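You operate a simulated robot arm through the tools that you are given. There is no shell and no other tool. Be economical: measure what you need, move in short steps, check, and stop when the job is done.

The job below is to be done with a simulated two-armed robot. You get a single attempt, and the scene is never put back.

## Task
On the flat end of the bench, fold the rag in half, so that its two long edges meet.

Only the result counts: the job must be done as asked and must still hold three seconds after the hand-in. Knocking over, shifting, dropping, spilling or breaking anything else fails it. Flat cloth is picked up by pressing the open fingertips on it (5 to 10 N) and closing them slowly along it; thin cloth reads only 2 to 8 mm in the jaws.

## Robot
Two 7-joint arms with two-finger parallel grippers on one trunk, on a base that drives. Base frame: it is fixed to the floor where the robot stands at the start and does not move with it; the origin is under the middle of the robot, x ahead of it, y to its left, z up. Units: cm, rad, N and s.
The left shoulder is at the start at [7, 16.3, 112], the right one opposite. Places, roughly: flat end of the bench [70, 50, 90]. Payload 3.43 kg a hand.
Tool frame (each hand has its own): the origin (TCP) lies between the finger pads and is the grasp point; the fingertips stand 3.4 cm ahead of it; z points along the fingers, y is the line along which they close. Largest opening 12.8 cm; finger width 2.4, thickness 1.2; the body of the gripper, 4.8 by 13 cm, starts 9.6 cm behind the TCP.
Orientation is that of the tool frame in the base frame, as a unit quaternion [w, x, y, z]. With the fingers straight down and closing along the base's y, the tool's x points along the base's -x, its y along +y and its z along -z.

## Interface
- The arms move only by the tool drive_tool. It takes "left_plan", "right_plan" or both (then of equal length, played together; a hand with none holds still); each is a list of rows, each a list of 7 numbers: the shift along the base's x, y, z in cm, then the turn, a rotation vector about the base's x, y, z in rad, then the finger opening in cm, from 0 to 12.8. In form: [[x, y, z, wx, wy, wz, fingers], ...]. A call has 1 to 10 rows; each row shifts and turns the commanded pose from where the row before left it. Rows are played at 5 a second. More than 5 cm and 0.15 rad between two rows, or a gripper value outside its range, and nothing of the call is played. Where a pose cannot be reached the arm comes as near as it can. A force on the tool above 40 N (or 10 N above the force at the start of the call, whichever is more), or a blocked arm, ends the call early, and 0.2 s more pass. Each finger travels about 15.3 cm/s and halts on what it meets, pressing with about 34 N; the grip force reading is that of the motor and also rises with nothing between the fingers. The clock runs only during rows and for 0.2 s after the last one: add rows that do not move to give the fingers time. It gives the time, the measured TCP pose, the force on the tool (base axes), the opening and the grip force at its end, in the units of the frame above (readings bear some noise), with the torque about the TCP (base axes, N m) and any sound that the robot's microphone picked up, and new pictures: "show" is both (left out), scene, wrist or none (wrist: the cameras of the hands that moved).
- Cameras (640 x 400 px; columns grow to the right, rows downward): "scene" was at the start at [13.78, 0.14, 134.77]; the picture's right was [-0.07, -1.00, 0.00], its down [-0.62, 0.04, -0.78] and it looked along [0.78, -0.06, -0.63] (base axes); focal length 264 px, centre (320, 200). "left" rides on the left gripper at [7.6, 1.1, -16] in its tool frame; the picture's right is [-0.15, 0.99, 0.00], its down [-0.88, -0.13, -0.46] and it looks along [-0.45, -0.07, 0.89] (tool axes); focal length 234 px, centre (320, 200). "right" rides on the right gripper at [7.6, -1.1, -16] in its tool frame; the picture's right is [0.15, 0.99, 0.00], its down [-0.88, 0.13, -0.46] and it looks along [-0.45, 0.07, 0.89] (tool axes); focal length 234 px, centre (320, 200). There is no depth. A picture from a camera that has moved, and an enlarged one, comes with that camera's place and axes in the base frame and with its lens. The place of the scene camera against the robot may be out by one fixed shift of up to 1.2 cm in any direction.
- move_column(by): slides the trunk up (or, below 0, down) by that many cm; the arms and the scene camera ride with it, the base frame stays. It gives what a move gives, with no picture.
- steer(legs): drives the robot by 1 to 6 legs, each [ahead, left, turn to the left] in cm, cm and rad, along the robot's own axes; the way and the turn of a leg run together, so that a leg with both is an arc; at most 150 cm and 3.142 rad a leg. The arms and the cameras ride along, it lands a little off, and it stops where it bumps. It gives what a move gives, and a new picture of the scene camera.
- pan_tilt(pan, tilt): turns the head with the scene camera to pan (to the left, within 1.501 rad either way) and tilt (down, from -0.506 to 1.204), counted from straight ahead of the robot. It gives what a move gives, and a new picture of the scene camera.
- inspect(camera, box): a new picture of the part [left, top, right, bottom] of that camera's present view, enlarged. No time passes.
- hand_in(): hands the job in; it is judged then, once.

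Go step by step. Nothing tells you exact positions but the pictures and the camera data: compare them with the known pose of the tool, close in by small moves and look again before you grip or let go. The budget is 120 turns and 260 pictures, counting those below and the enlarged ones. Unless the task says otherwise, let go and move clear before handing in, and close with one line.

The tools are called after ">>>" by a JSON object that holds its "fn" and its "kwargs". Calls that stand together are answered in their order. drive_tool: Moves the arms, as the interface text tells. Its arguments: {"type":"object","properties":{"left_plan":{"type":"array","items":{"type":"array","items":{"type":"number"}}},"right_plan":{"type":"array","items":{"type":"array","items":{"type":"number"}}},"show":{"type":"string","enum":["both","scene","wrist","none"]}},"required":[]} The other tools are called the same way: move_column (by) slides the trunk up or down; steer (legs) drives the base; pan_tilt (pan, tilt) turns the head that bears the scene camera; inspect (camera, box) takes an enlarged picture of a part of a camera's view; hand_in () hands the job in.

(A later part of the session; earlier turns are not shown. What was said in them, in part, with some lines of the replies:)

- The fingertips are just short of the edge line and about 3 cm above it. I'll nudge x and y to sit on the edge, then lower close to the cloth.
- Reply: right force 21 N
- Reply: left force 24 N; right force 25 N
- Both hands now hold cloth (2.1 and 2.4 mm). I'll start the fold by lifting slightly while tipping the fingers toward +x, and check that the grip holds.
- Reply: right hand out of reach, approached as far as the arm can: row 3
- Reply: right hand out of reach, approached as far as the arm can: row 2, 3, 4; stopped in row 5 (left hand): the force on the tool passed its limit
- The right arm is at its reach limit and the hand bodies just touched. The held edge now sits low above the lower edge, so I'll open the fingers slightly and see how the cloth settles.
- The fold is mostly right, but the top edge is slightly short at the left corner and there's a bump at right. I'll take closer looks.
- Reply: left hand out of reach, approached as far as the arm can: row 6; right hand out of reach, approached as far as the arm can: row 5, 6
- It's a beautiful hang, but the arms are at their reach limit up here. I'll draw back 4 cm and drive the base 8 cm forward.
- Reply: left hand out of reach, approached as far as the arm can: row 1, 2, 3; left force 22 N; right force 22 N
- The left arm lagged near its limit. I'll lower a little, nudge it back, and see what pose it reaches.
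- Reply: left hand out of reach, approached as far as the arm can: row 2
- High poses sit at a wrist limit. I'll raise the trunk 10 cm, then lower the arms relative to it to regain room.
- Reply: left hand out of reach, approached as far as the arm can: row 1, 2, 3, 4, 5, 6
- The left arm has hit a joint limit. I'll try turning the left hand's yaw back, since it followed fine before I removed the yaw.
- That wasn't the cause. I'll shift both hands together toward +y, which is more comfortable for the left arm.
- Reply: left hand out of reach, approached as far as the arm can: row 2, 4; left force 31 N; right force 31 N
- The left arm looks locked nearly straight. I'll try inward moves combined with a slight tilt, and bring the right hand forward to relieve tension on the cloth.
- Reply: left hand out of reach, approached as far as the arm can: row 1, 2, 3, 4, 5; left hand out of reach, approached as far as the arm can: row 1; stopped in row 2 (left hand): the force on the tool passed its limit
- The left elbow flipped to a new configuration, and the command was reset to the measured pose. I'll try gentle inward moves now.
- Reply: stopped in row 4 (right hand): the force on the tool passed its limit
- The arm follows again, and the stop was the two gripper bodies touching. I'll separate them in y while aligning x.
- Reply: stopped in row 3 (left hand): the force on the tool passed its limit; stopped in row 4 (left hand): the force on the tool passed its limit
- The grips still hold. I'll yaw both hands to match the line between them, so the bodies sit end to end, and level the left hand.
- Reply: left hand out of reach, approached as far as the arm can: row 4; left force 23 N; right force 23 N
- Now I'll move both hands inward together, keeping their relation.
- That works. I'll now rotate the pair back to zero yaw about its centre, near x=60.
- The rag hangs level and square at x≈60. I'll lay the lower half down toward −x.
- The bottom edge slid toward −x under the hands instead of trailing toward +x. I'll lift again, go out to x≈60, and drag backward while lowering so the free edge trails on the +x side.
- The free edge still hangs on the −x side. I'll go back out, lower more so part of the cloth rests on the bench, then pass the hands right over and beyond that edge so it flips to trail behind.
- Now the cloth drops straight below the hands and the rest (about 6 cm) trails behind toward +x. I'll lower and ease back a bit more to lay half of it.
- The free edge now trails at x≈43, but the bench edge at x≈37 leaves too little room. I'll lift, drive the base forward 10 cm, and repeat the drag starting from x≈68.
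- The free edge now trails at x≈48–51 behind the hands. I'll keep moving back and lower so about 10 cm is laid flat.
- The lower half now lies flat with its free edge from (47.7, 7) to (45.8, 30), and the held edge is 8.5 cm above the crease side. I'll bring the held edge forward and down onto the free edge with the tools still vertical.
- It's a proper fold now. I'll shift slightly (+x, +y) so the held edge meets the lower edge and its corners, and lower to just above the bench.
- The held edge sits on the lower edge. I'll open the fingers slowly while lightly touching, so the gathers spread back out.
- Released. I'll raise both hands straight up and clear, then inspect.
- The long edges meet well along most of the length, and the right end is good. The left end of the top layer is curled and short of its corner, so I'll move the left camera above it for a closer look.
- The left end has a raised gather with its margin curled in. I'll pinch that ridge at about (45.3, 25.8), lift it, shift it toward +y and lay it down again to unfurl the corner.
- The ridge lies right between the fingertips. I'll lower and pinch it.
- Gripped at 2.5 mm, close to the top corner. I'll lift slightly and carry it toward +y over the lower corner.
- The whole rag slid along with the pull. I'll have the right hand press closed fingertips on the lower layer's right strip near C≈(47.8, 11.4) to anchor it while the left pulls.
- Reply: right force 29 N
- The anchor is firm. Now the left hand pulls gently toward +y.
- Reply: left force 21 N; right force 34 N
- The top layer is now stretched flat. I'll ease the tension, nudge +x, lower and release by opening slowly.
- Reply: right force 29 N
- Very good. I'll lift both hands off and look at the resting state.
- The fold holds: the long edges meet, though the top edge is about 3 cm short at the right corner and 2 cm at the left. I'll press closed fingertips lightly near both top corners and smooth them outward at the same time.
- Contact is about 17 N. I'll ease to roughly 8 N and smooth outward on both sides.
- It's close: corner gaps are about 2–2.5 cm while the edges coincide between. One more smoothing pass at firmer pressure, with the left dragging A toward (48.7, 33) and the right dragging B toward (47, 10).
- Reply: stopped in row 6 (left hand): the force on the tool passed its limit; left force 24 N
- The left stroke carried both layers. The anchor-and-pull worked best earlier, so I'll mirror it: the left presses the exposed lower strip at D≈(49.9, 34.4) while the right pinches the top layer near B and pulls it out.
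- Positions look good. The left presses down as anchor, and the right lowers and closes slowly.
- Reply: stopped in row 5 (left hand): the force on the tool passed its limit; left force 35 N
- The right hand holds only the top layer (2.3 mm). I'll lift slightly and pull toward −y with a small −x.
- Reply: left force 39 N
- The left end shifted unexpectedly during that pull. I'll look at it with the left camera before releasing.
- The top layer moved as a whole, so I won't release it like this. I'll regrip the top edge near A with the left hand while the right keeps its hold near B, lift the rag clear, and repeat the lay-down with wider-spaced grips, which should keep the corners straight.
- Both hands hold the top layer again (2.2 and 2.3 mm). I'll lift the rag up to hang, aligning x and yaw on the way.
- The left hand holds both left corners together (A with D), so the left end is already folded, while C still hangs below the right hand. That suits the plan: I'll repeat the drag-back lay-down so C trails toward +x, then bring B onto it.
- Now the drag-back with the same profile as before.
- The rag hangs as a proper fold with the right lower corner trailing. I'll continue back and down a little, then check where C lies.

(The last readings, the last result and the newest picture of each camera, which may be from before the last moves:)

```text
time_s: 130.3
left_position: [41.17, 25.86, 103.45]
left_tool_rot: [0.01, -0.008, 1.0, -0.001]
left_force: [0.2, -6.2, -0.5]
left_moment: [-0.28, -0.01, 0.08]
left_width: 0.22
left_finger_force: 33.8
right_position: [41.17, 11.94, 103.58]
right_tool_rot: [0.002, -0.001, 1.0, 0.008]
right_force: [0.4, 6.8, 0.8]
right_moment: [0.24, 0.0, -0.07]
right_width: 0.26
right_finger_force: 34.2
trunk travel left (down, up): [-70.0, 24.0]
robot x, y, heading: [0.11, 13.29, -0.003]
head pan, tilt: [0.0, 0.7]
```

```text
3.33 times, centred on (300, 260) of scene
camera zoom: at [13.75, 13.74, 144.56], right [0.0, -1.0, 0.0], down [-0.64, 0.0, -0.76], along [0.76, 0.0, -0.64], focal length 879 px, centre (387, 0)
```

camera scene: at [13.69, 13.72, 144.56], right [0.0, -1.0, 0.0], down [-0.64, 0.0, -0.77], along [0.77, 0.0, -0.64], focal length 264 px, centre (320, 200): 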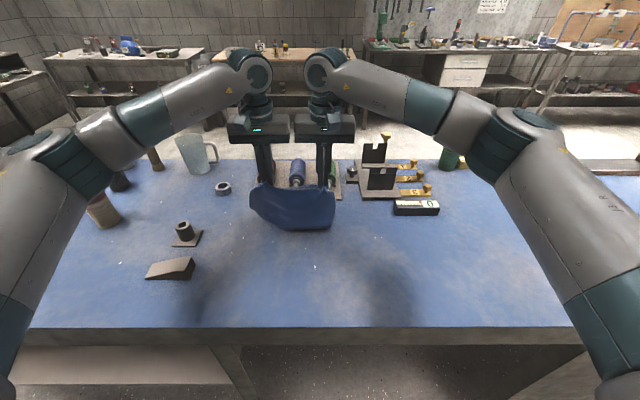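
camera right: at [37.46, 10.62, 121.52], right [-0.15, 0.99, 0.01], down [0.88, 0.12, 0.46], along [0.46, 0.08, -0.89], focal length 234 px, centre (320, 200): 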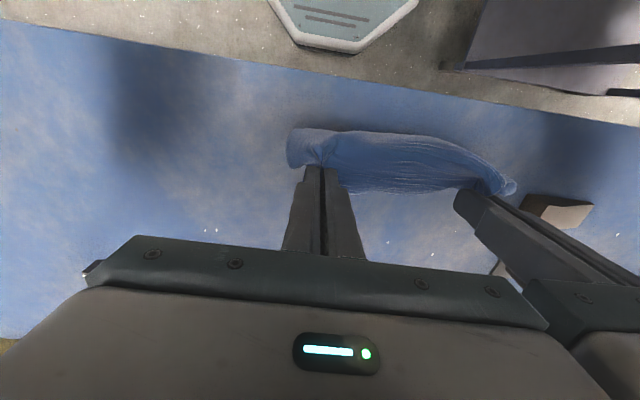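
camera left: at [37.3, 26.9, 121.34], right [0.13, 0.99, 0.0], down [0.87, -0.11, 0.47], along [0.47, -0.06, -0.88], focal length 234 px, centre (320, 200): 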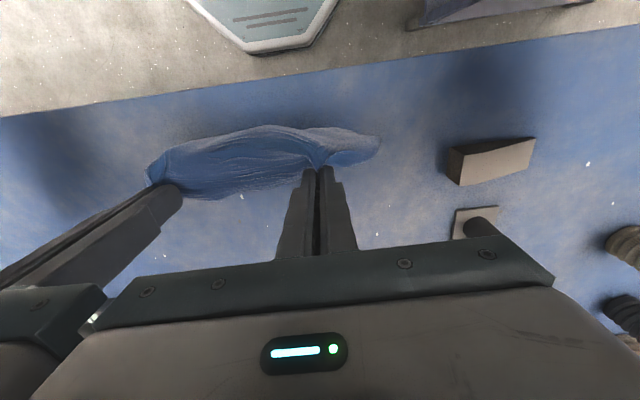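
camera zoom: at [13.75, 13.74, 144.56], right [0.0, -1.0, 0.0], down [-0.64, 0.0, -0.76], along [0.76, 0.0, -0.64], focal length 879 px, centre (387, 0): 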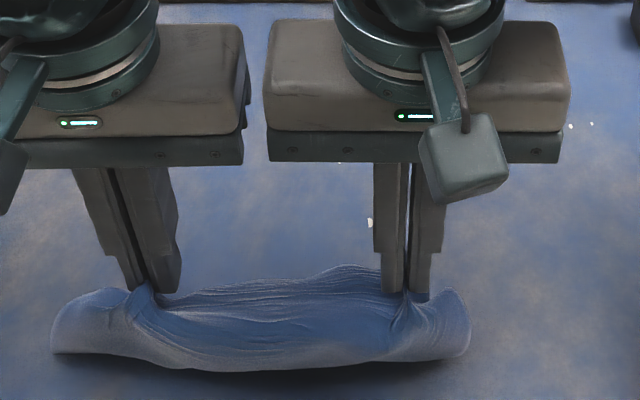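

C lies at about (45.4, 10.6) and the left corners are in the left hand. I'll lower both hands while moving forward so B comes over C and the edge line ends up straight.

>>> {"fn": "drive_tool", "kwargs": {"left_plan": [[0.6, 0, -0.7, 0, 0, 0, 0], [0.7, 0, -1, 0, 0, 0, 0], [0.7, 0, -1.1, 0, 0, 0, 0], [0.7, 0, -1.2, 0, 0, 0, 0], [0.7, 0, -1.2, 0, 0, 0, 0], [0.6, 0, -1.0, 0, 0, 0, 0], [0, 0, 0, 0, 0, 0, 0]], "right_plan": [[0.4, 0, -0.7, 0, 0, 0, 0], [0.5, 0, -1, 0, 0, 0, 0], [0.6, 0, -1.1, 0, 0, 0, 0], [0.6, 0, -1.2, 0, 0, 0, 0], [0.6, 0, -1.2, 0, 0, 0, 0], [0.5, 0, -1.0, 0, 0, 0, 0], [0, 0, 0, 0, 0, 0, 0]], "show": "none"}}

>>> {"fn": "inspect", "kwargs": {"camera": "right", "box": [200, 80, 540, 260]}}

>>> {"fn": "inspect", "kwargs": {"camera": "left", "box": [100, 60, 440, 240]}}

>>> {"fn": "inspect", "kwargs": {"camera": "scene", "box": [205, 200, 395, 320]}}

```text
time_s: 131.9
left_position: [45.22, 25.76, 97.25]
left_tool_rot: [0.01, -0.008, 1.0, -0.002]
left_force: [-0.7, -5.1, -0.5]
left_moment: [-0.16, 0.07, 0.11]
left_width: 0.2
left_finger_force: 33.9
right_position: [44.15, 11.98, 97.29]
right_tool_rot: [0.003, -0.001, 1.0, 0.008]
right_force: [0.3, 5.9, 0.3]
right_moment: [0.21, -0.02, -0.11]
right_width: 0.26
right_finger_force: 34.5
trunk travel left (down, up): [-70.0, 24.0]
robot x, y, heading: [-0.02, 12.97, -0.006]
head pan, tilt: [0.0, 0.7]
```

```text
1.88 times, centred on (370, 170) of right
camera zoom: at [36.68, 10.67, 113.2], right [-0.15, 0.99, 0.01], down [0.88, 0.12, 0.46], along [0.46, 0.08, -0.89], focal length 441 px, centre (226, 256)
```

zoom: 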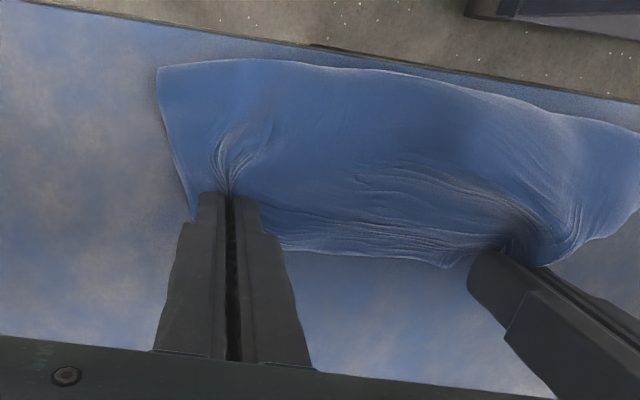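

```text
1.88 times, centred on (270, 150) of left
camera zoom: at [37.42, 26.79, 113.13], right [0.13, 0.99, 0.0], down [0.87, -0.11, 0.47], along [0.47, -0.06, -0.88], focal length 441 px, centre (414, 294)
```

zoom: 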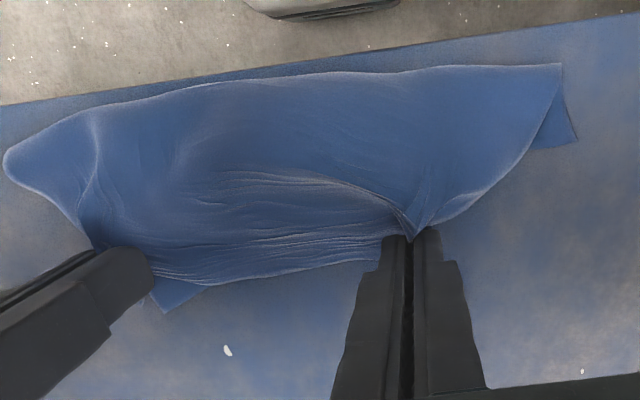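

```text
3.33 times, centred on (300, 260) of scene
camera zoom: at [13.71, 13.74, 144.56], right [0.0, -1.0, 0.0], down [-0.64, 0.0, -0.76], along [0.76, 0.0, -0.64], focal length 879 px, centre (387, 0)
```

zoom: 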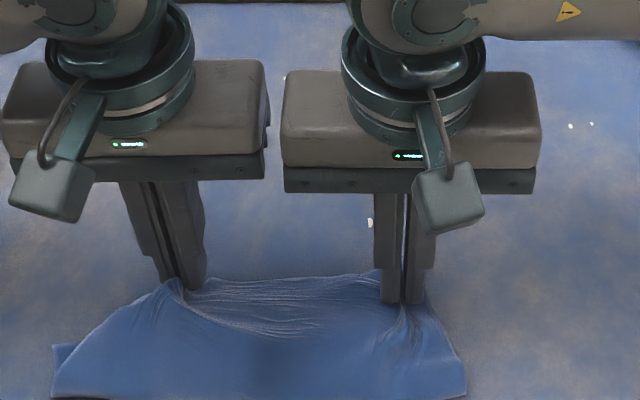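

The lower edge actually runs from D≈(41.9, 33.6) to C≈(47.9, 11.6), turned about 15°. I'll raise a touch, swing the held edge to match that line, and then check.

>>> {"fn": "drive_tool", "kwargs": {"left_plan": [[0, 0.2, 1, 0, 0, 0.04, 0], [-0.7, 0.65, 0, 0, 0, 0.05, 0], [-0.7, 0.65, 0, 0, 0, 0.05, 0], [-0.7, 0.65, 0, 0, 0, 0.05, 0], [-0.6, 0.6, 0, 0, 0, 0.05, 0], [-0.5, 0.5, -0.8, 0, 0, 0, 0], [0, 0, -0.8, 0, 0, 0, 0], [0, 0, 0, 0, 0, 0, 0]], "right_plan": [[0, 0.2, 1, 0, 0, 0.04, 0], [0.3, 0.7, 0, 0, 0, 0.05, 0], [0.3, 0.7, 0, 0, 0, 0.05, 0], [0.3, 0.7, 0, 0, 0, 0.05, 0], [0.3, 0.7, 0, 0, 0, 0.05, 0], [0.3, 0.5, -0.8, 0, 0, 0, 0], [0, 0, -0.8, 0, 0, 0, 0], [0, 0, 0, 0, 0, 0, 0]], "show": "none"}}

>>> {"fn": "inspect", "kwargs": {"camera": "left", "box": [60, 60, 440, 260]}}

>>> {"fn": "inspect", "kwargs": {"camera": "right", "box": [200, 80, 540, 260]}}

```text
time_s: 133.8
left_position: [42.06, 29.22, 96.59]
left_tool_rot: [0.011, -0.129, 0.992, -0.001]
left_force: [4.2, -12.3, 0.4]
left_moment: [-0.4, -0.11, 0.14]
left_width: 0.2
left_finger_force: 33.9
right_position: [45.71, 15.38, 96.77]
right_tool_rot: [0.002, -0.12, 0.993, 0.01]
right_force: [-3.7, 12.6, -0.4]
right_moment: [0.43, 0.12, -0.23]
right_width: 0.21
right_finger_force: 33.2
trunk travel left (down, up): [-70.0, 24.0]
robot x, y, heading: [-0.14, 12.94, -0.004]
head pan, tilt: [0.0, 0.7]
```

```text
1.68 times, centred on (250, 160) of left
camera zoom: at [34.21, 28.26, 112.48], right [-0.11, 0.99, 0.0], down [0.88, 0.1, 0.47], along [0.47, 0.05, -0.88], focal length 394 px, centre (438, 267)
```

zoom: 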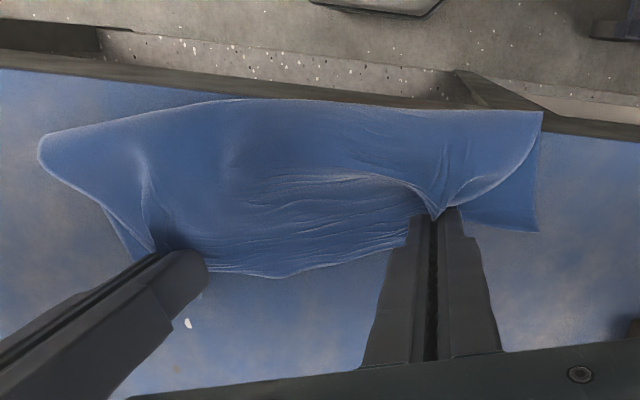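

```text
1.88 times, centred on (370, 170) of right
camera zoom: at [38.76, 12.43, 112.64], right [-0.38, 0.93, 0.02], down [0.82, 0.33, 0.46], along [0.42, 0.19, -0.89], focal length 441 px, centre (226, 256)
```

zoom: 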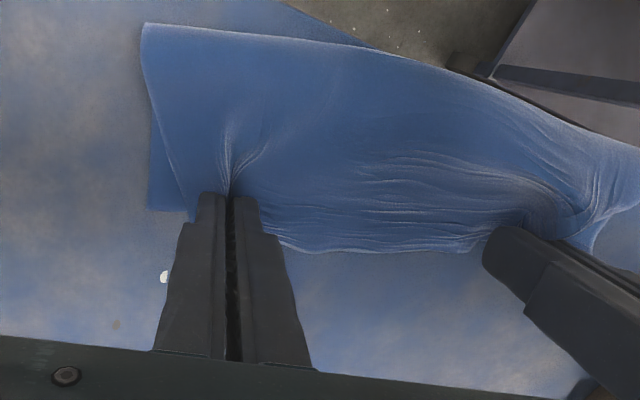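

The edges now line up along the lower edge. I'll lower to touch and release slowly.

>>> {"fn": "drive_tool", "kwargs": {"left_plan": [[0.1, 0, -0.4, 0, 0, 0, 0], [0, 0, -0.35, 0, 0, 0, 0], [0, 0, 0, 0, 0, 0, 0.5], [0, 0, 0, 0, 0, 0, 1.1], [0, 0, 0, 0, 0, 0, 1.8], [0, 0, 0, 0, 0, 0, 2.5], [0, 0, 0, 0, 0, 0, 3.2], [0, 0, 0, 0, 0, 0, 3.8], [0, 0, 0, 0, 0, 0, 3.8]], "right_plan": [[0.1, 0, -0.5, 0, 0, 0, 0], [0, 0, -0.45, 0, 0, 0, 0], [0, 0, 0, 0, 0, 0, 0.5], [0, 0, 0, 0, 0, 0, 1.1], [0, 0, 0, 0, 0, 0, 1.8], [0, 0, 0, 0, 0, 0, 2.5], [0, 0, 0, 0, 0, 0, 3.2], [0, 0, 0, 0, 0, 0, 3.8], [0, 0, 0, 0, 0, 0, 3.8]], "show": "none"}}

>>> {"fn": "drive_tool", "kwargs": {"left_plan": [[0, 0, 1, 0, 0, 0, 3.8], [0, 0, 2, 0, 0, 0, 3.8], [0, 0.5, 3, 0, 0, -0.1, 3.8], [0, 2, 3, 0, 0, -0.1, 3.8], [0, 2, 3, 0, 0, 0, 3.8], [0, 0, 0, 0, 0, 0, 3.8]], "right_plan": [[0, 0, 1, 0, 0, 0, 3.8], [0, 0, 2, 0, 0, 0, 3.8], [0, -0.5, 3, 0, 0, -0.1, 3.8], [-1, -2, 3, 0, 0, -0.1, 3.8], [-2, -2, 3, 0, 0, 0, 3.8], [0, 0, 0, 0, 0, 0, 3.8]], "show": "none"}}

>>> {"fn": "inspect", "kwargs": {"camera": "left", "box": [80, 60, 440, 260]}}

>>> {"fn": "inspect", "kwargs": {"camera": "right", "box": [220, 60, 580, 260]}}

>>> {"fn": "inspect", "kwargs": {"camera": "scene", "box": [200, 230, 378, 340]}}

```text
time_s: 135.8
left_position: [42.14, 29.12, 96.1]
left_tool_rot: [0.01, -0.129, 0.992, -0.001]
left_force: [0.6, -1.1, -0.6]
left_moment: [-0.03, -0.01, -0.02]
left_width: 3.78
left_finger_force: 0.0
right_position: [46.06, 15.39, 95.8]
right_tool_rot: [0.001, -0.12, 0.993, 0.008]
right_force: [0.3, -0.4, 0.7]
right_moment: [-0.01, 0.0, 0.01]
right_width: 3.8
right_finger_force: 0.1
trunk travel left (down, up): [-70.0, 24.0]
robot x, y, heading: [-0.01, 13.48, -0.005]
head pan, tilt: [0.0, 0.7]
```

```text
time_s: 137.2
left_position: [42.34, 33.63, 108.0]
left_tool_rot: [0.01, -0.029, 1.0, -0.002]
left_force: [-0.1, 0.3, -0.3]
left_moment: [-0.03, 0.04, -0.01]
left_width: 3.8
left_finger_force: 0.0
right_position: [42.94, 10.85, 107.82]
right_tool_rot: [0.003, -0.02, 1.0, 0.008]
right_force: [0.2, -0.1, 1.2]
right_moment: [-0.01, 0.05, -0.03]
right_width: 3.8
right_finger_force: 0.1
trunk travel left (down, up): [-70.0, 24.0]
robot x, y, heading: [0.02, 13.16, -0.008]
head pan, tilt: [0.0, 0.7]
```

```text
1.78 times, centred on (260, 160) of left
camera zoom: at [34.48, 34.35, 123.78], right [0.09, 1.0, 0.0], down [0.88, -0.08, 0.47], along [0.47, -0.04, -0.88], focal length 416 px, centre (427, 271)
```

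zoom: 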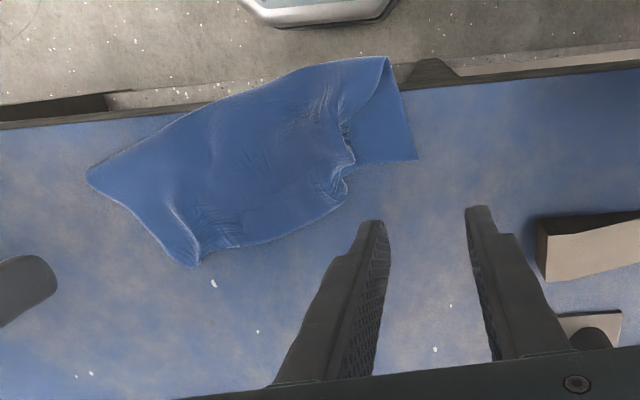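

```text
1.78 times, centred on (400, 160) of right
camera zoom: at [35.43, 9.28, 123.69], right [-0.19, 0.98, 0.01], down [0.87, 0.16, 0.46], along [0.45, 0.1, -0.89], focal length 416 px, centre (178, 271)
```

zoom: 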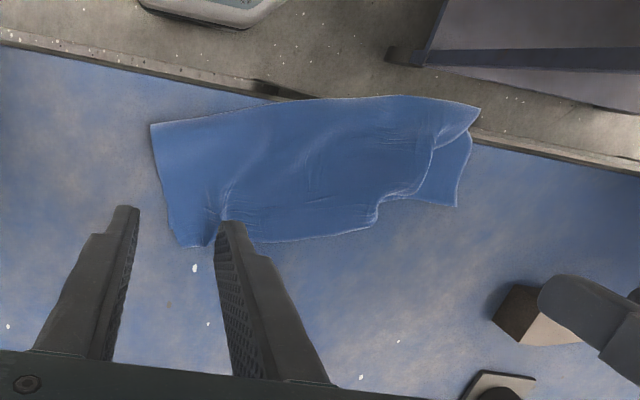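

```text
3.60 times, centred on (289, 285) of scene
camera zoom: at [13.85, 13.75, 144.54], right [0.0, -1.0, 0.0], down [-0.65, 0.0, -0.76], along [0.76, 0.0, -0.65], focal length 948 px, centre (432, -106)
```

zoom: 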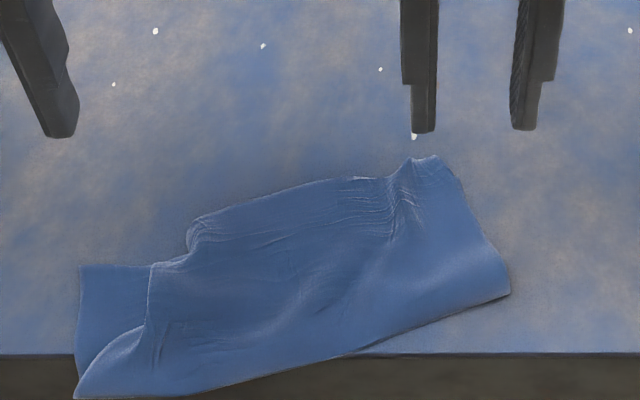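

The right end is perfect (B on C). The left top corner curls about 5 cm short, as before, and the left crease overhangs the bench slightly. I'll use the fix that worked: the right anchors on the right corner while the left pinches the ridge near A.

>>> {"fn": "drive_tool", "kwargs": {"left_plan": [[-0.1, -1.1, -2, 0, 0, 0.04, 3.2], [-0.1, -1.1, -2, 0, 0, 0.05, 3.2], [-0.1, -1.1, -2, 0, 0, 0.05, 3.2], [-0.1, -1.1, -2, 0, 0, 0.05, 3.2], [-0.1, -1.1, -2, 0, 0, 0.05, 3.2], [0, 0, -1.3, 0, 0, 0, 3.2], [0, 0, 0, 0, 0, 0, 3.2]], "right_plan": [[0.8, 0.75, -2, 0, 0, 0.05, 2], [0.8, 0.75, -2, 0, 0, 0.05, 0], [0.8, 0.75, -2, 0, 0, 0.05, 0], [0.8, 0.75, -2, 0, 0, 0.05, 0], [0.8, 0.75, -2, 0, 0, 0.05, 0], [0, 0, -1, 0, 0, 0, 0], [0, 0, 0, 0, 0, 0, 0]], "show": "none"}}

>>> {"fn": "inspect", "kwargs": {"camera": "left", "box": [200, 60, 440, 220]}}

>>> {"fn": "inspect", "kwargs": {"camera": "right", "box": [200, 80, 440, 220]}}

```text
time_s: 138.8
left_position: [41.73, 28.22, 96.62]
left_tool_rot: [0.011, -0.148, 0.989, 0.0]
left_force: [-0.3, 0.0, -0.1]
left_moment: [0.01, -0.04, 0.04]
left_width: 3.22
left_finger_force: 0.0
right_position: [46.95, 14.7, 96.82]
right_tool_rot: [0.002, -0.145, 0.989, 0.008]
right_force: [0.1, -0.1, 0.0]
right_moment: [0.01, 0.04, 0.01]
right_width: 0.0
right_finger_force: 33.4
trunk travel left (down, up): [-70.0, 24.0]
robot x, y, heading: [0.21, 12.94, -0.003]
head pan, tilt: [0.0, 0.7]
```

```text
2.50 times, centred on (320, 140) of left
camera zoom: at [33.89, 26.99, 112.47], right [-0.15, 0.99, 0.0], down [0.87, 0.13, 0.47], along [0.47, 0.07, -0.88], focal length 585 px, centre (320, 350)
```

zoom: 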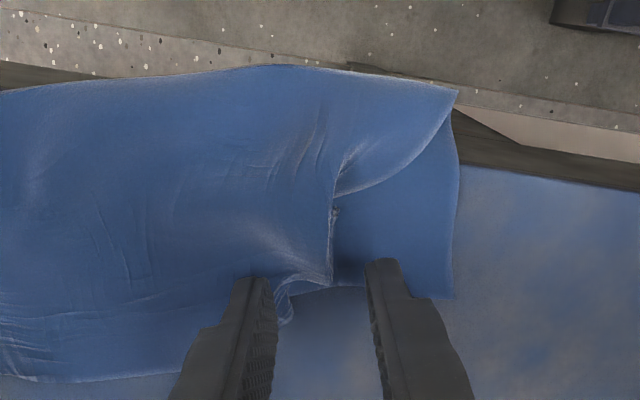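

```text
2.67 times, centred on (320, 150) of right
camera zoom: at [40.05, 11.31, 112.69], right [-0.42, 0.91, 0.01], down [0.81, 0.37, 0.46], along [0.41, 0.21, -0.89], focal length 624 px, centre (320, 333)
```

zoom: 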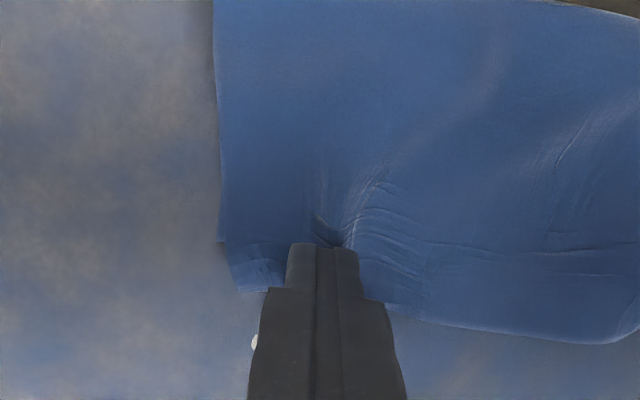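

Now I see it: the left margin of the top layer is tucked under itself near A. I'll anchor with the right and pinch the tucked fold with the left, then lift it high so the margin drops free.

>>> {"fn": "drive_tool", "kwargs": {"left_plan": [[0, -0.2, -0.5, 0, 0, 0, 3.2], [0, 0, -0.3, 0, 0, 0, 3], [0, 0, 0, 0, 0, 0, 2.4], [0, 0, 0, 0, 0, 0, 1.8], [0, 0, 0, 0, 0, 0, 1.2], [0, 0, 0, 0, 0, 0, 0.6], [0, 0, 0, 0, 0, 0, 0], [0, 0, 0, 0, 0, 0, 0]], "right_plan": [[0, 0, -0.5, 0, 0, 0, 0], [0, 0, -0.4, 0, 0, 0, 0], [0, 0, -0.3, 0, 0, 0, 0], [0, 0, -0.1, 0, 0, 0, 0], [0, 0, 0, 0, 0, 0, 0], [0, 0, 0, 0, 0, 0, 0], [0, 0, 0, 0, 0, 0, 0], [0, 0, 0, 0, 0, 0, 0]], "show": "none"}}

>>> {"fn": "drive_tool", "kwargs": {"left_plan": [[0, 0, 1, 0, 0, 0, 0], [0, 0, 1.5, 0, 0, 0, 0], [0, 0.5, 1.5, 0, 0, 0, 0], [0, 0.8, 0.7, 0, 0, 0, 0], [0, 0.8, 0, 0, 0, 0, 0], [0, 0, 0, 0, 0, 0, 0]], "show": "none"}}

>>> {"fn": "inspect", "kwargs": {"camera": "left", "box": [160, 60, 480, 240]}}

>>> {"fn": "inspect", "kwargs": {"camera": "scene", "box": [190, 220, 380, 340]}}

```text
time_s: 140.6
left_position: [41.55, 27.98, 95.95]
left_tool_rot: [0.01, -0.148, 0.989, 0.0]
left_force: [0.7, -4.5, 0.9]
left_moment: [-0.13, -0.06, 0.02]
left_width: 0.25
left_finger_force: 34.1
right_position: [46.91, 14.71, 95.55]
right_tool_rot: [0.003, -0.144, 0.989, 0.01]
right_force: [2.3, 3.2, 18.6]
right_moment: [0.0, 0.07, -0.01]
right_width: 0.0
right_finger_force: 32.9
trunk travel left (down, up): [-70.0, 24.0]
robot x, y, heading: [-0.43, 13.03, -0.002]
head pan, tilt: [0.0, 0.7]
```

```text
time_s: 141.9
left_position: [41.53, 29.96, 100.66]
left_tool_rot: [0.01, -0.149, 0.989, -0.001]
left_force: [6.0, -23.7, -7.8]
left_moment: [-0.81, -0.24, 0.01]
left_width: 0.26
left_finger_force: 34.2
right_position: [46.79, 14.74, 95.56]
right_tool_rot: [0.002, -0.144, 0.99, 0.01]
right_force: [-5.3, 20.0, 27.8]
right_moment: [0.6, 0.44, -0.18]
right_width: 0.0
right_finger_force: 32.8
trunk travel left (down, up): [-70.0, 24.0]
robot x, y, heading: [0.16, 13.14, -0.004]
head pan, tilt: [0.0, 0.7]
```

```text
2.00 times, centred on (320, 150) of left
camera zoom: at [33.72, 28.81, 116.46], right [-0.15, 0.99, 0.0], down [0.87, 0.13, 0.47], along [0.47, 0.07, -0.88], focal length 468 px, centre (320, 300)
```

zoom: 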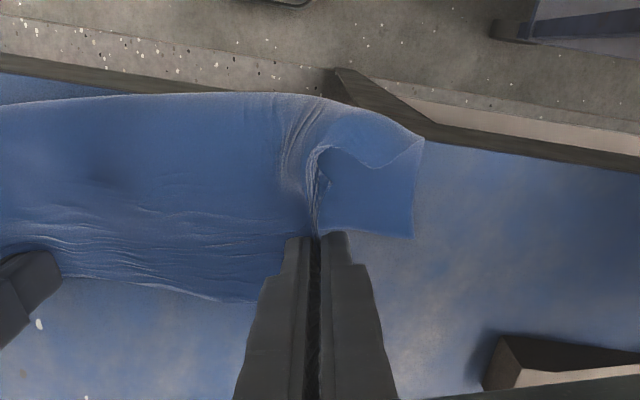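

```text
3.33 times, centred on (285, 280) of scene
camera zoom: at [13.56, 13.66, 144.58], right [0.0, -1.0, 0.0], down [-0.64, 0.0, -0.77], along [0.77, 0.0, -0.64], focal length 879 px, centre (437, -67)
```

zoom: 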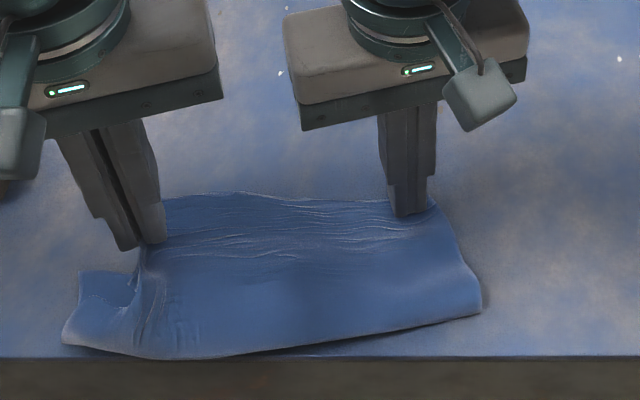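

The rag is now fully on the bench and the top layer is stretched. I'll lower the left hand, press lightly and open the fingers wide so the outer finger spreads the gathered corner outward.

>>> {"fn": "drive_tool", "kwargs": {"left_plan": [[0.1, 0.1, -1.6, 0, 0, 0, 0], [0.1, 0.1, -1.6, 0, 0, 0, 0], [0.1, 0, -1.4, 0, 0, 0, 0], [0, 0, -0.3, 0, 0, 0, 0], [0, 0, 0, 0, 0, 0, 0]], "show": "none"}}

>>> {"fn": "drive_tool", "kwargs": {"left_plan": [[0, 0, -0.15, 0, 0, 0, 0.4], [0, 0, 0, 0, 0, 0, 1.2], [0, 0, 0, 0, 0, 0, 2], [0, 0, 0, 0, 0, 0, 2.8], [0, 0, 0, 0, 0, 0, 3.6], [0, 0, 0, 0, 0, 0, 4.6], [0, 0, 0, 0, 0, 0, 5.6], [0, 0, 0, 0, 0, 0, 6.6], [0, 0, 0, 0, 0, 0, 7.4], [0, 0, 0, 0, 0, 0, 7.4]], "show": "none"}}

>>> {"fn": "inspect", "kwargs": {"camera": "left", "box": [160, 60, 480, 240]}}

```text
time_s: 143.2
left_position: [41.7, 30.36, 95.87]
left_tool_rot: [0.011, -0.149, 0.989, -0.001]
left_force: [2.9, -5.9, 9.9]
left_moment: [-0.18, 0.01, -0.01]
left_width: 0.24
left_finger_force: 34.4
right_position: [46.82, 14.76, 95.58]
right_tool_rot: [0.003, -0.145, 0.989, 0.008]
right_force: [-0.3, 10.1, 22.5]
right_moment: [0.17, 0.21, -0.08]
right_width: 0.02
right_finger_force: 33.6
trunk travel left (down, up): [-70.0, 24.0]
robot x, y, heading: [0.34, 13.03, -0.006]
head pan, tilt: [0.0, 0.7]
```

```text
time_s: 145.3
left_position: [41.73, 30.35, 95.62]
left_tool_rot: [0.01, -0.147, 0.989, -0.001]
left_force: [-1.9, 5.0, 22.7]
left_moment: [-0.72, -0.01, -0.01]
left_width: 7.11
left_finger_force: 0.0
right_position: [46.77, 14.67, 95.67]
right_tool_rot: [0.003, -0.144, 0.989, 0.008]
right_force: [4.2, 1.6, 16.5]
right_moment: [-0.11, -0.02, -0.04]
right_width: 0.0
right_finger_force: 33.1
trunk travel left (down, up): [-70.0, 24.0]
robot x, y, heading: [-0.04, 12.68, -0.004]
head pan, tilt: [0.0, 0.7]
```

```text
2.00 times, centred on (320, 150) of left
camera zoom: at [33.87, 29.07, 111.45], right [-0.15, 0.99, 0.0], down [0.87, 0.13, 0.48], along [0.47, 0.07, -0.88], focal length 468 px, centre (320, 300)
```

zoom: 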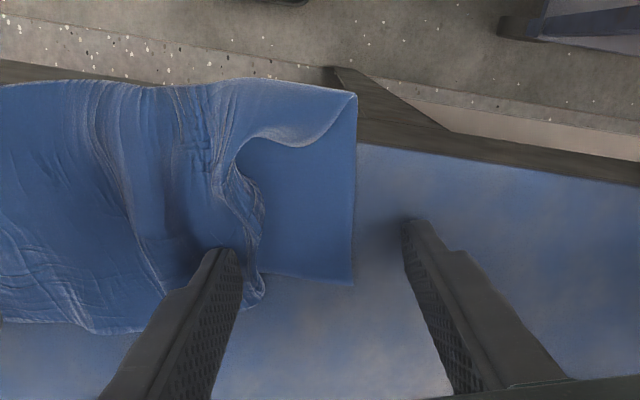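

Opening under pressure pushed cloth inward. I'll first straighten the lower layer by pressing closed fingertips on the exposed strip at D and drawing it outward, with the right hand still anchoring.

>>> {"fn": "drive_tool", "kwargs": {"left_plan": [[0, 0, 1.2, 0, 0, 0, 6], [0, 0, 1, 0, 0, 0, 3], [0.1, 0.4, 0, 0, 0, 0, 0], [0, 0, 0, 0, 0, 0, 0], [0, 0, -1.2, 0, 0, 0, 0], [0, 0, -0.9, 0, 0, 0, 0], [-0.1, 0.6, 0, 0, 0, 0, 0], [-0.2, 0.8, 0, 0, 0, 0, 0], [-0.2, 0.8, 0, 0, 0, 0, 0], [-0.2, 0.8, 0, 0, 0, 0, 0]], "show": "none"}}

>>> {"fn": "inspect", "kwargs": {"camera": "left", "box": [160, 60, 480, 240]}}

```text
time_s: 147.6
left_position: [41.08, 33.68, 95.66]
left_tool_rot: [0.01, -0.148, 0.989, -0.001]
left_force: [0.3, 0.5, 0.4]
left_moment: [-0.01, 0.05, 0.01]
left_width: 0.0
left_finger_force: 32.9
right_position: [46.77, 14.7, 95.63]
right_tool_rot: [0.004, -0.144, 0.99, 0.007]
right_force: [-0.8, 2.3, 25.6]
right_moment: [-0.15, 0.2, -0.04]
right_width: 0.0
right_finger_force: 33.0
trunk travel left (down, up): [-70.0, 24.0]
robot x, y, heading: [-0.34, 12.67, -0.003]
head pan, tilt: [0.0, 0.7]
```

```text
2.00 times, centred on (320, 150) of left
camera zoom: at [33.34, 32.49, 111.4], right [-0.15, 0.99, 0.0], down [0.87, 0.13, 0.47], along [0.47, 0.07, -0.88], focal length 468 px, centre (320, 300)
```

zoom: 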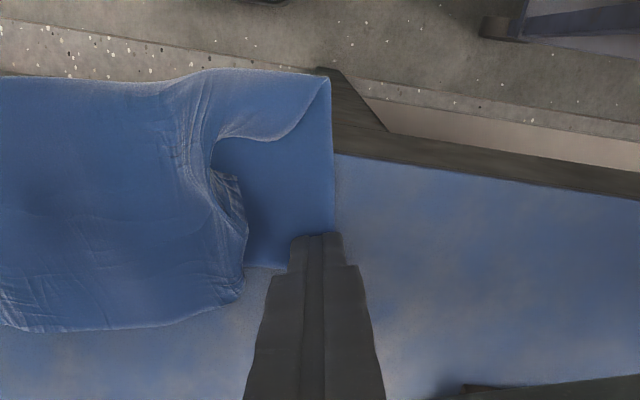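

The rag is straight again, but the top's left margin is still rolled under near A. I'll pinch the raised part of its short edge at about (38.5, 29.5) and pull that outward to unroll it.

>>> {"fn": "drive_tool", "kwargs": {"left_plan": [[0, 0, 1.5, 0, 0, 0, 0], [0, 0, 2.5, 0, 0, 0, 1.5], [-1.2, -2, 0, 0, 0, 0, 3], [-1.2, -2.2, 0, 0, 0, 0, 3], [0, 0, -1.7, 0, 0, 0, 3], [0, 0, -1.7, 0, 0, 0, 3], [0, 0, 0, 0, 0, 0, 3]], "show": "none"}}

>>> {"fn": "inspect", "kwargs": {"camera": "left", "box": [160, 60, 480, 240]}}

```text
time_s: 149.2
left_position: [38.76, 29.49, 96.23]
left_tool_rot: [0.011, -0.148, 0.989, -0.001]
left_force: [0.7, -0.7, 1.0]
left_moment: [-0.01, -0.01, -0.03]
left_width: 3.0
left_finger_force: 0.1
right_position: [46.75, 14.69, 95.62]
right_tool_rot: [0.004, -0.144, 0.989, 0.009]
right_force: [-0.4, 1.6, 25.9]
right_moment: [-0.14, 0.19, -0.01]
right_width: 0.0
right_finger_force: 33.0
trunk travel left (down, up): [-70.0, 24.0]
robot x, y, heading: [0.1, 12.77, -0.004]
head pan, tilt: [0.0, 0.7]
```

```text
2.00 times, centred on (320, 150) of left
camera zoom: at [30.94, 28.29, 112.04], right [-0.15, 0.99, 0.0], down [0.87, 0.13, 0.48], along [0.47, 0.07, -0.88], focal length 468 px, centre (320, 300)
```

zoom: 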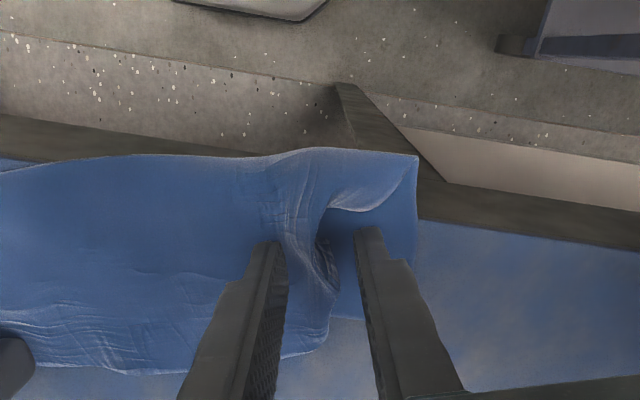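

The rolled edge is between the fingertips. I'll close, lift and pull outward.

>>> {"fn": "drive_tool", "kwargs": {"left_plan": [[0, 0, -0.2, 0, 0, 0, 2.4], [0, 0, 0, 0, 0, 0, 1.7], [0, 0, 0, 0, 0, 0, 1], [0, 0, 0, 0, 0, 0, 0.3], [0, 0, 0, 0, 0, 0, 0], [0, 0, 1.2, 0, 0, 0, 0], [0, 0.6, 1.2, 0, 0, 0, 0], [0.2, 1, 0, 0, 0, 0, 0], [0.2, 1, 0, 0, 0, 0, 0], [0.2, 0.8, 0, 0, 0, 0, 0]], "show": "none"}}

>>> {"fn": "inspect", "kwargs": {"camera": "left", "box": [160, 60, 480, 240]}}

```text
time_s: 151.3
left_position: [39.38, 32.78, 98.56]
left_tool_rot: [0.011, -0.149, 0.989, -0.002]
left_force: [4.5, -20.0, -3.6]
left_moment: [-0.75, -0.1, -0.5]
left_width: 0.78
left_finger_force: 34.2
right_position: [46.76, 14.76, 95.59]
right_tool_rot: [0.003, -0.144, 0.989, 0.008]
right_force: [-4.6, 15.8, 25.2]
right_moment: [0.62, 0.36, -0.1]
right_width: 0.0
right_finger_force: 33.0
trunk travel left (down, up): [-70.0, 24.0]
robot x, y, heading: [-0.26, 13.16, -0.003]
head pan, tilt: [0.0, 0.7]
```

```text
2.00 times, centred on (320, 150) of left
camera zoom: at [31.59, 31.53, 114.32], right [-0.15, 0.99, 0.0], down [0.87, 0.13, 0.47], along [0.47, 0.07, -0.88], focal length 468 px, centre (320, 300)
```

zoom: 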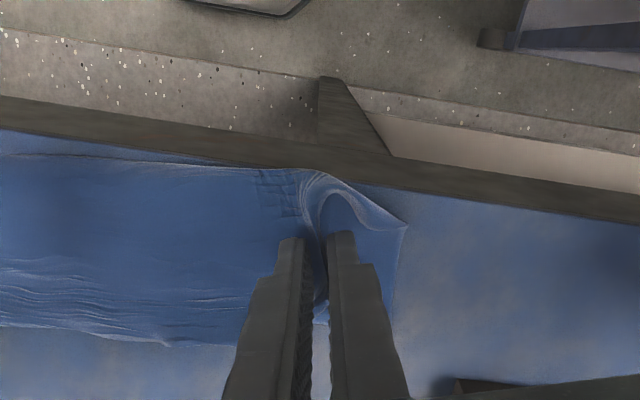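

>>> {"fn": "drive_tool", "kwargs": {"left_plan": [[0.2, 0.2, -1.2, 0, 0, 0, 0], [0.1, 0.2, -1, 0, 0, 0, 0], [0, 0, 0, 0, 0, 0, 0.9], [0, 0, 0, 0, 0, 0, 1.6], [0, 0, 0, 0, 0, 0, 2.4], [0, 0, 0, 0, 0, 0, 3], [0, 0, 1.5, 0, 0, 0, 3], [0, 0, 3, 0, 0, 0, 3], [0, 1, 4, 0, 0, 0, 3], [0, 2, 3, 0, 0, 0, 3]], "show": "none"}}

>>> {"fn": "inspect", "kwargs": {"camera": "left", "box": [100, 80, 460, 280]}}

```text
time_s: 153.6
left_position: [39.66, 36.39, 107.93]
left_tool_rot: [0.01, -0.148, 0.989, 0.0]
left_force: [0.6, -0.2, 0.4]
left_moment: [-0.02, -0.01, -0.03]
left_width: 2.99
left_finger_force: 0.0
right_position: [46.75, 14.61, 95.64]
right_tool_rot: [0.004, -0.144, 0.99, 0.008]
right_force: [1.0, -3.5, 25.8]
right_moment: [-0.04, 0.14, 0.02]
right_width: 0.0
right_finger_force: 32.7
trunk travel left (down, up): [-70.0, 24.0]
robot x, y, heading: [-0.2, 13.52, -0.002]
head pan, tilt: [0.0, 0.7]
```

```text
1.78 times, centred on (280, 180) of left
camera zoom: at [31.81, 35.17, 123.65], right [-0.15, 0.99, 0.0], down [0.87, 0.13, 0.47], along [0.47, 0.07, -0.88], focal length 416 px, centre (391, 236)
```

zoom: 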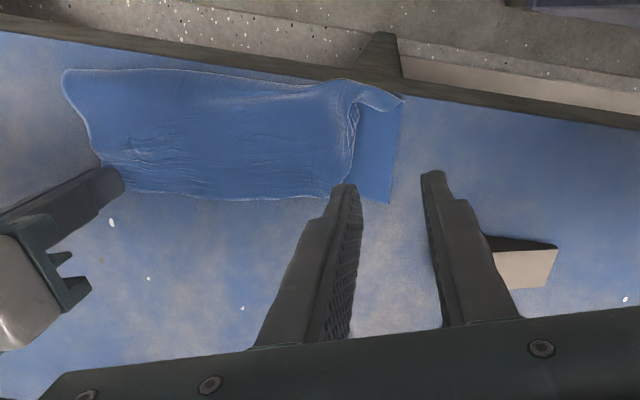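

The top edge coincides with the lower edge except the last 3 cm or so at the left, where the margin is tucked under. One last fix: pinch that rolled end, lift it so the margin drops, and set it down moving inward so the margin trails outward.

>>> {"fn": "drive_tool", "kwargs": {"left_plan": [[0.8, -0.8, -2, 0, 0, 0, 3], [0.8, -0.8, -2.5, 0, 0, 0, 3], [0.8, -0.8, -2.5, 0, 0, 0, 3], [0.8, -0.9, -2.5, 0, 0, 0, 3], [0, 0, -1.5, 0, 0, 0, 3], [0, 0, -0.9, 0, 0, 0, 3], [0, 0, 0, 0, 0, 0, 2.2], [0, 0, 0, 0, 0, 0, 1.4], [0, 0, 0, 0, 0, 0, 0.6], [0, 0, 0, 0, 0, 0, 0]], "show": "none"}}

>>> {"fn": "drive_tool", "kwargs": {"left_plan": [[0, 0, 0, 0, 0, 0, 0], [0, -0.2, 1.2, 0, 0, 0, 0], [0, -0.3, 1.5, 0, 0, 0, 0], [0, -0.3, 1.5, 0, 0, 0, 0], [0, 0, 0.6, 0, 0, 0, 0], [0, 0, 0, 0, 0, 0, 0]], "show": "none"}}

>>> {"fn": "inspect", "kwargs": {"camera": "left", "box": [160, 60, 480, 240]}}

```text
time_s: 155.8
left_position: [42.96, 32.99, 96.06]
left_tool_rot: [0.011, -0.147, 0.989, 0.0]
left_force: [-0.2, -1.0, 1.5]
left_moment: [-0.01, 0.0, 0.02]
left_width: 0.24
left_finger_force: 34.2
right_position: [46.85, 14.67, 95.6]
right_tool_rot: [0.003, -0.145, 0.989, 0.008]
right_force: [0.6, -4.0, 23.8]
right_moment: [-0.04, 0.18, 0.0]
right_width: 0.0
right_finger_force: 33.3
trunk travel left (down, up): [-70.0, 24.0]
robot x, y, heading: [-0.06, 13.04, -0.002]
head pan, tilt: [0.0, 0.7]
```

```text
time_s: 157.2
left_position: [42.88, 32.08, 100.81]
left_tool_rot: [0.011, -0.147, 0.989, 0.0]
left_force: [0.8, 0.2, -0.9]
left_moment: [-0.03, 0.02, 0.01]
left_width: 0.19
left_finger_force: 33.9
right_position: [46.97, 14.7, 95.55]
right_tool_rot: [0.002, -0.144, 0.99, 0.008]
right_force: [1.6, -3.4, 24.3]
right_moment: [-0.07, 0.17, 0.04]
right_width: 0.0
right_finger_force: 33.3
trunk travel left (down, up): [-70.0, 24.0]
robot x, y, heading: [0.04, 13.27, -0.001]
head pan, tilt: [0.0, 0.7]
```

```text
2.00 times, centred on (320, 150) of left
camera zoom: at [35.09, 30.82, 116.6], right [-0.15, 0.99, 0.0], down [0.87, 0.13, 0.47], along [0.47, 0.07, -0.88], focal length 468 px, centre (320, 300)
```

zoom: 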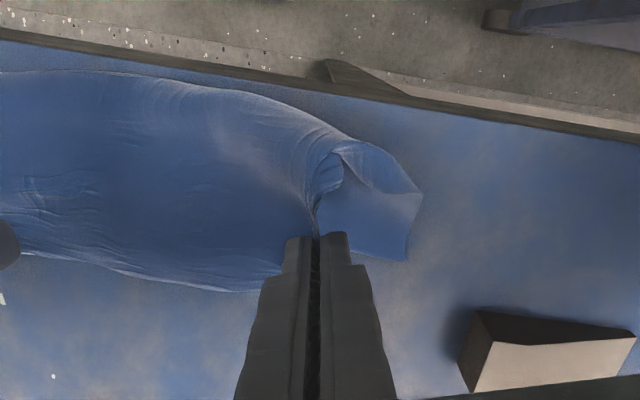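

>>> {"fn": "drive_tool", "kwargs": {"left_plan": [[0.1, 0.9, 0, 0, 0, 0, 0], [0.1, 0.9, 0, 0, 0, 0, 0], [0.1, 0.8, -0.5, 0, 0, 0, 0], [0.1, 0, -1.3, 0, 0, 0, 0], [0, -0.3, -1.4, 0, 0, 0, 0], [0, -0.2, -1.4, 0, 0, 0, 0], [0, 0, -0.1, 0, 0, 0, 0.8], [0, 0, 0, 0, 0, 0, 1.8], [0, 0, 0, 0, 0, 0, 2.8], [0, 0, 0, 0, 0, 0, 3.6]], "show": "none"}}

>>> {"fn": "drive_tool", "kwargs": {"left_plan": [[0, 0, 1, 0, 0, 0, 3.6], [0, 0, 2, 0, 0, 0, 3.6], [0, 1, 3.5, 0, 0, 0, 3.6], [0, 2, 3.5, 0, 0, 0, 3.6], [0, 1, 2, 0, 0, 0, 3.6], [0, 0, 0, 0, 0, 0, 3.6]], "right_plan": [[0, 0, 0.7, 0, 0, 0, 0], [0, 0, 2, 0, 0, 0, 0], [0, -1, 3.5, 0, 0, 0, 0], [0, -2, 3.5, 0, 0, 0, 0], [0, -1, 2, 0, 0, 0, 0], [0, 0, 0, 0, 0, 0, 0]], "show": "none"}}

>>> {"fn": "inspect", "kwargs": {"camera": "left", "box": [80, 80, 440, 280]}}

>>> {"fn": "inspect", "kwargs": {"camera": "scene", "box": [180, 220, 370, 340]}}

```text
time_s: 159.3
left_position: [43.32, 34.31, 95.95]
left_tool_rot: [0.011, -0.148, 0.989, 0.0]
left_force: [0.3, 0.2, 0.1]
left_moment: [-0.01, -0.01, 0.02]
left_width: 3.58
left_finger_force: 0.1
right_position: [46.72, 14.81, 95.63]
right_tool_rot: [0.002, -0.144, 0.99, 0.009]
right_force: [-1.2, 2.8, 17.5]
right_moment: [0.2, 0.2, 0.0]
right_width: 0.0
right_finger_force: 32.9
trunk travel left (down, up): [-70.0, 24.0]
robot x, y, heading: [0.26, 13.31, -0.006]
head pan, tilt: [0.0, 0.7]
```

```text
time_s: 160.8
left_position: [43.6, 38.31, 108.05]
left_tool_rot: [0.01, -0.147, 0.989, -0.001]
left_force: [-0.4, 0.1, -0.4]
left_moment: [0.0, 0.02, -0.03]
left_width: 3.59
left_finger_force: 0.0
right_position: [46.92, 10.62, 107.4]
right_tool_rot: [0.001, -0.145, 0.989, 0.008]
right_force: [0.7, -0.7, 0.6]
right_moment: [0.03, -0.01, 0.01]
right_width: 0.0
right_finger_force: 33.2
trunk travel left (down, up): [-70.0, 24.0]
robot x, y, heading: [0.08, 12.79, -0.002]
head pan, tilt: [0.0, 0.7]
```

```text
1.78 times, centred on (260, 180) of left
camera zoom: at [35.72, 37.05, 123.79], right [-0.15, 0.99, 0.0], down [0.87, 0.13, 0.47], along [0.47, 0.07, -0.88], focal length 416 px, centre (427, 236)
```

zoom: 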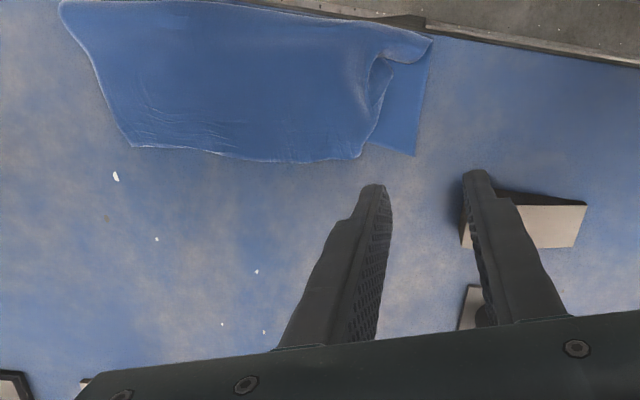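

```text
3.33 times, centred on (275, 280) of scene
camera zoom: at [13.79, 13.75, 144.55], right [0.0, -1.0, 0.0], down [-0.64, 0.0, -0.76], along [0.76, 0.0, -0.64], focal length 879 px, centre (470, -67)
```

zoom: 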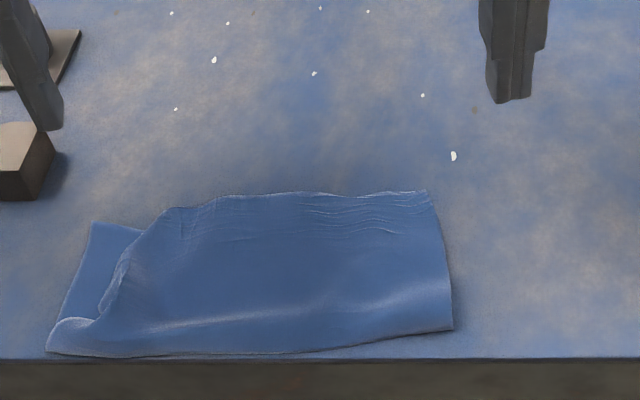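

The right end and the long edge meet well, with only the left corner short. One last stroke with the right hand anchoring: press on the top layer near A and draw it toward D.

>>> {"fn": "drive_tool", "kwargs": {"left_plan": [[0.3, -1.4, -2, 0, 0, 0, 0], [0.3, -1.4, -2.5, 0, 0, 0, 0], [0.3, -1.4, -2.5, 0, 0, 0, 0], [0.3, -1.5, -2.5, 0, 0, 0, 0], [0, 0, -1.8, 0, 0, 0, 0], [0, 0, -0.8, 0, 0, 0, 0], [0, 0, -0.3, 0, 0, 0, 0], [0, 0, 0, 0, 0, 0, 0]], "right_plan": [[0, 1, -2, 0, 0, 0, 0], [0, 1, -2.5, 0, 0, 0, 0], [0, 1, -2.5, 0, 0, 0, 0], [0, 1, -2.5, 0, 0, 0, 0], [0, 0, -1.5, 0, 0, 0, 0], [0, 0, -0.6, 0, 0, 0, 0], [0, 0, -0.4, 0, 0, 0, 0], [0, 0, 0, 0, 0, 0, 0]], "show": "none"}}

>>> {"fn": "drive_tool", "kwargs": {"left_plan": [[0, 0.3, 0, 0, 0, 0, 0], [-0.1, 0.5, 0, 0, 0, 0, 0], [-0.1, 0.6, 0, 0, 0, 0, 0], [-0.1, 0.6, 0, 0, 0, 0, 0], [-0.1, 0.6, 0, 0, 0, 0, 0], [-0.1, 0.5, 0, 0, 0, 0, 0], [0, 0, 0, 0, 0, 0, 0]], "show": "none"}}

>>> {"fn": "inspect", "kwargs": {"camera": "left", "box": [120, 60, 440, 240]}}

```text
time_s: 162.6
left_position: [44.61, 32.54, 95.73]
left_tool_rot: [0.012, -0.149, 0.989, -0.001]
left_force: [2.0, -0.4, 6.1]
left_moment: [0.04, -0.01, -0.02]
left_width: 0.02
left_finger_force: 33.2
right_position: [46.75, 14.6, 95.57]
right_tool_rot: [0.004, -0.145, 0.989, 0.01]
right_force: [4.2, 2.1, 27.4]
right_moment: [0.24, 0.18, -0.05]
right_width: 0.0
right_finger_force: 33.0
trunk travel left (down, up): [-70.0, 24.0]
robot x, y, heading: [-0.04, 13.18, -0.004]
head pan, tilt: [0.0, 0.7]
```

```text
time_s: 163.4
left_position: [44.25, 34.03, 95.74]
left_tool_rot: [0.012, -0.148, 0.989, -0.001]
left_force: [-2.8, -1.1, 9.5]
left_moment: [-0.02, 0.12, 0.03]
left_width: 0.0
left_finger_force: 33.1
right_position: [47.02, 14.73, 95.6]
right_tool_rot: [0.005, -0.145, 0.989, 0.01]
right_force: [-0.9, 1.0, 14.0]
right_moment: [0.1, 0.16, -0.01]
right_width: 0.0
right_finger_force: 32.6
trunk travel left (down, up): [-70.0, 24.0]
robot x, y, heading: [0.02, 12.88, -0.004]
head pan, tilt: [0.0, 0.7]
stopped in row 4 (right hand): the force on the tool passed its limit (the readings are from after the stop); the commanded pose is now the measured one
```

```text
2.00 times, centred on (280, 150) of left
camera zoom: at [36.5, 32.81, 111.51], right [-0.15, 0.99, 0.0], down [0.87, 0.13, 0.48], along [0.47, 0.07, -0.88], focal length 468 px, centre (400, 300)
```

zoom: 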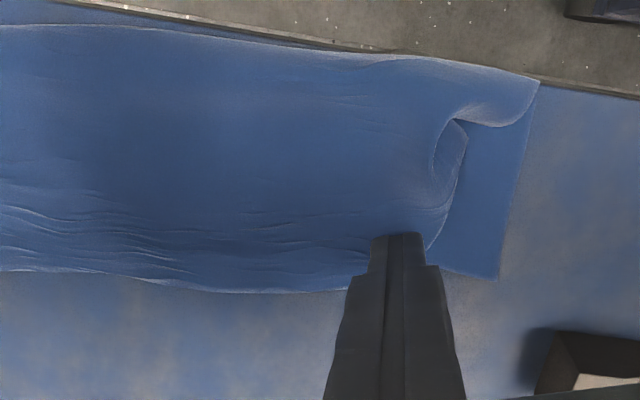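

It's working: the flap moved out with the finger. I'll continue the stroke 2 cm more, then lift both hands clear.

>>> {"fn": "drive_tool", "kwargs": {"left_plan": [[0, 0.4, -0.02, 0, 0, 0, 0], [-0.1, 0.6, 0, 0, 0, 0, 0], [-0.1, 0.6, 0, 0, 0, 0, 0], [-0.1, 0.5, 0, 0, 0, 0, 0], [0, 0, 0, 0, 0, 0, 0]], "show": "none"}}

>>> {"fn": "drive_tool", "kwargs": {"left_plan": [[0, 0, 1, 0, 0, 0, 0], [0, 0, 2.5, 0, 0, 0, 0], [0, 0.5, 4, 0, 0, 0, 0], [0, 1, 4, 0, 0, 0, 0], [0, 1, 3, 0, 0, 0, 0], [0, 0, 0, 0, 0, 0, 0]], "right_plan": [[0, 0, 1, 0, 0, 0, 0], [0, 0, 2.5, 0, 0, 0, 0], [0, -0.5, 4, 0, 0, 0, 0], [0, -1, 4, 0, 0, 0, 0], [0, -1, 3, 0, 0, 0, 0], [0, 0, 0, 0, 0, 0, 0]], "show": "none"}}

>>> {"fn": "inspect", "kwargs": {"camera": "scene", "box": [180, 220, 370, 340]}}

```text
time_s: 164.7
left_position: [43.97, 36.07, 95.63]
left_tool_rot: [0.011, -0.147, 0.989, 0.0]
left_force: [2.7, -8.6, 13.1]
left_moment: [-0.43, 0.03, 0.08]
left_width: 0.0
left_finger_force: 33.0
right_position: [46.85, 14.85, 95.71]
right_tool_rot: [0.004, -0.145, 0.989, 0.01]
right_force: [-0.2, 8.0, 21.5]
right_moment: [0.42, 0.22, -0.07]
right_width: 0.0
right_finger_force: 33.4
trunk travel left (down, up): [-70.0, 24.0]
robot x, y, heading: [-0.31, 12.96, -0.004]
head pan, tilt: [0.0, 0.7]
```

```text
time_s: 166.1
left_position: [44.27, 38.5, 110.13]
left_tool_rot: [0.01, -0.147, 0.989, -0.001]
left_force: [-0.4, -0.3, 0.1]
left_moment: [0.0, 0.05, -0.03]
left_width: 0.0
left_finger_force: 33.3
right_position: [47.11, 12.45, 110.01]
right_tool_rot: [0.003, -0.144, 0.989, 0.009]
right_force: [0.3, 0.7, -0.1]
right_moment: [-0.01, 0.01, -0.01]
right_width: 0.0
right_finger_force: 33.0
trunk travel left (down, up): [-70.0, 24.0]
robot x, y, heading: [0.23, 12.99, -0.004]
head pan, tilt: [0.0, 0.7]
```

```text
3.33 times, centred on (275, 280) of scene
camera zoom: at [13.83, 13.77, 144.55], right [0.0, -1.0, 0.0], down [-0.64, 0.0, -0.76], along [0.76, 0.0, -0.64], focal length 879 px, centre (470, -67)
```

zoom: 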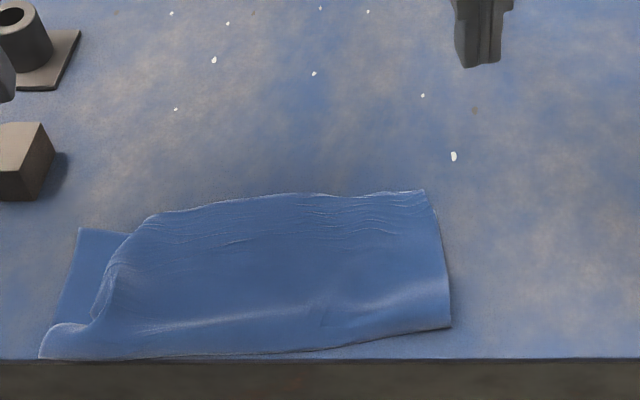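

The rag lies folded in half on the bench. Its long edges meet along most of their length, and the top's left corner falls about 3 cm short of the corner beneath it. Both hands are clear and nothing else appears to have moved, so with the turn budget nearly spent I'm handing in.

>>> {"fn": "hand_in", "kwargs": {}}

```text
The job is handed in.
```

I folded the rag in half on the flat end of the bench and handed it in, but the fold is not perfect. The long edges meet along most of their length. The top layer's left corner is still curled under and stops about 3 cm short of the corner beneath it.
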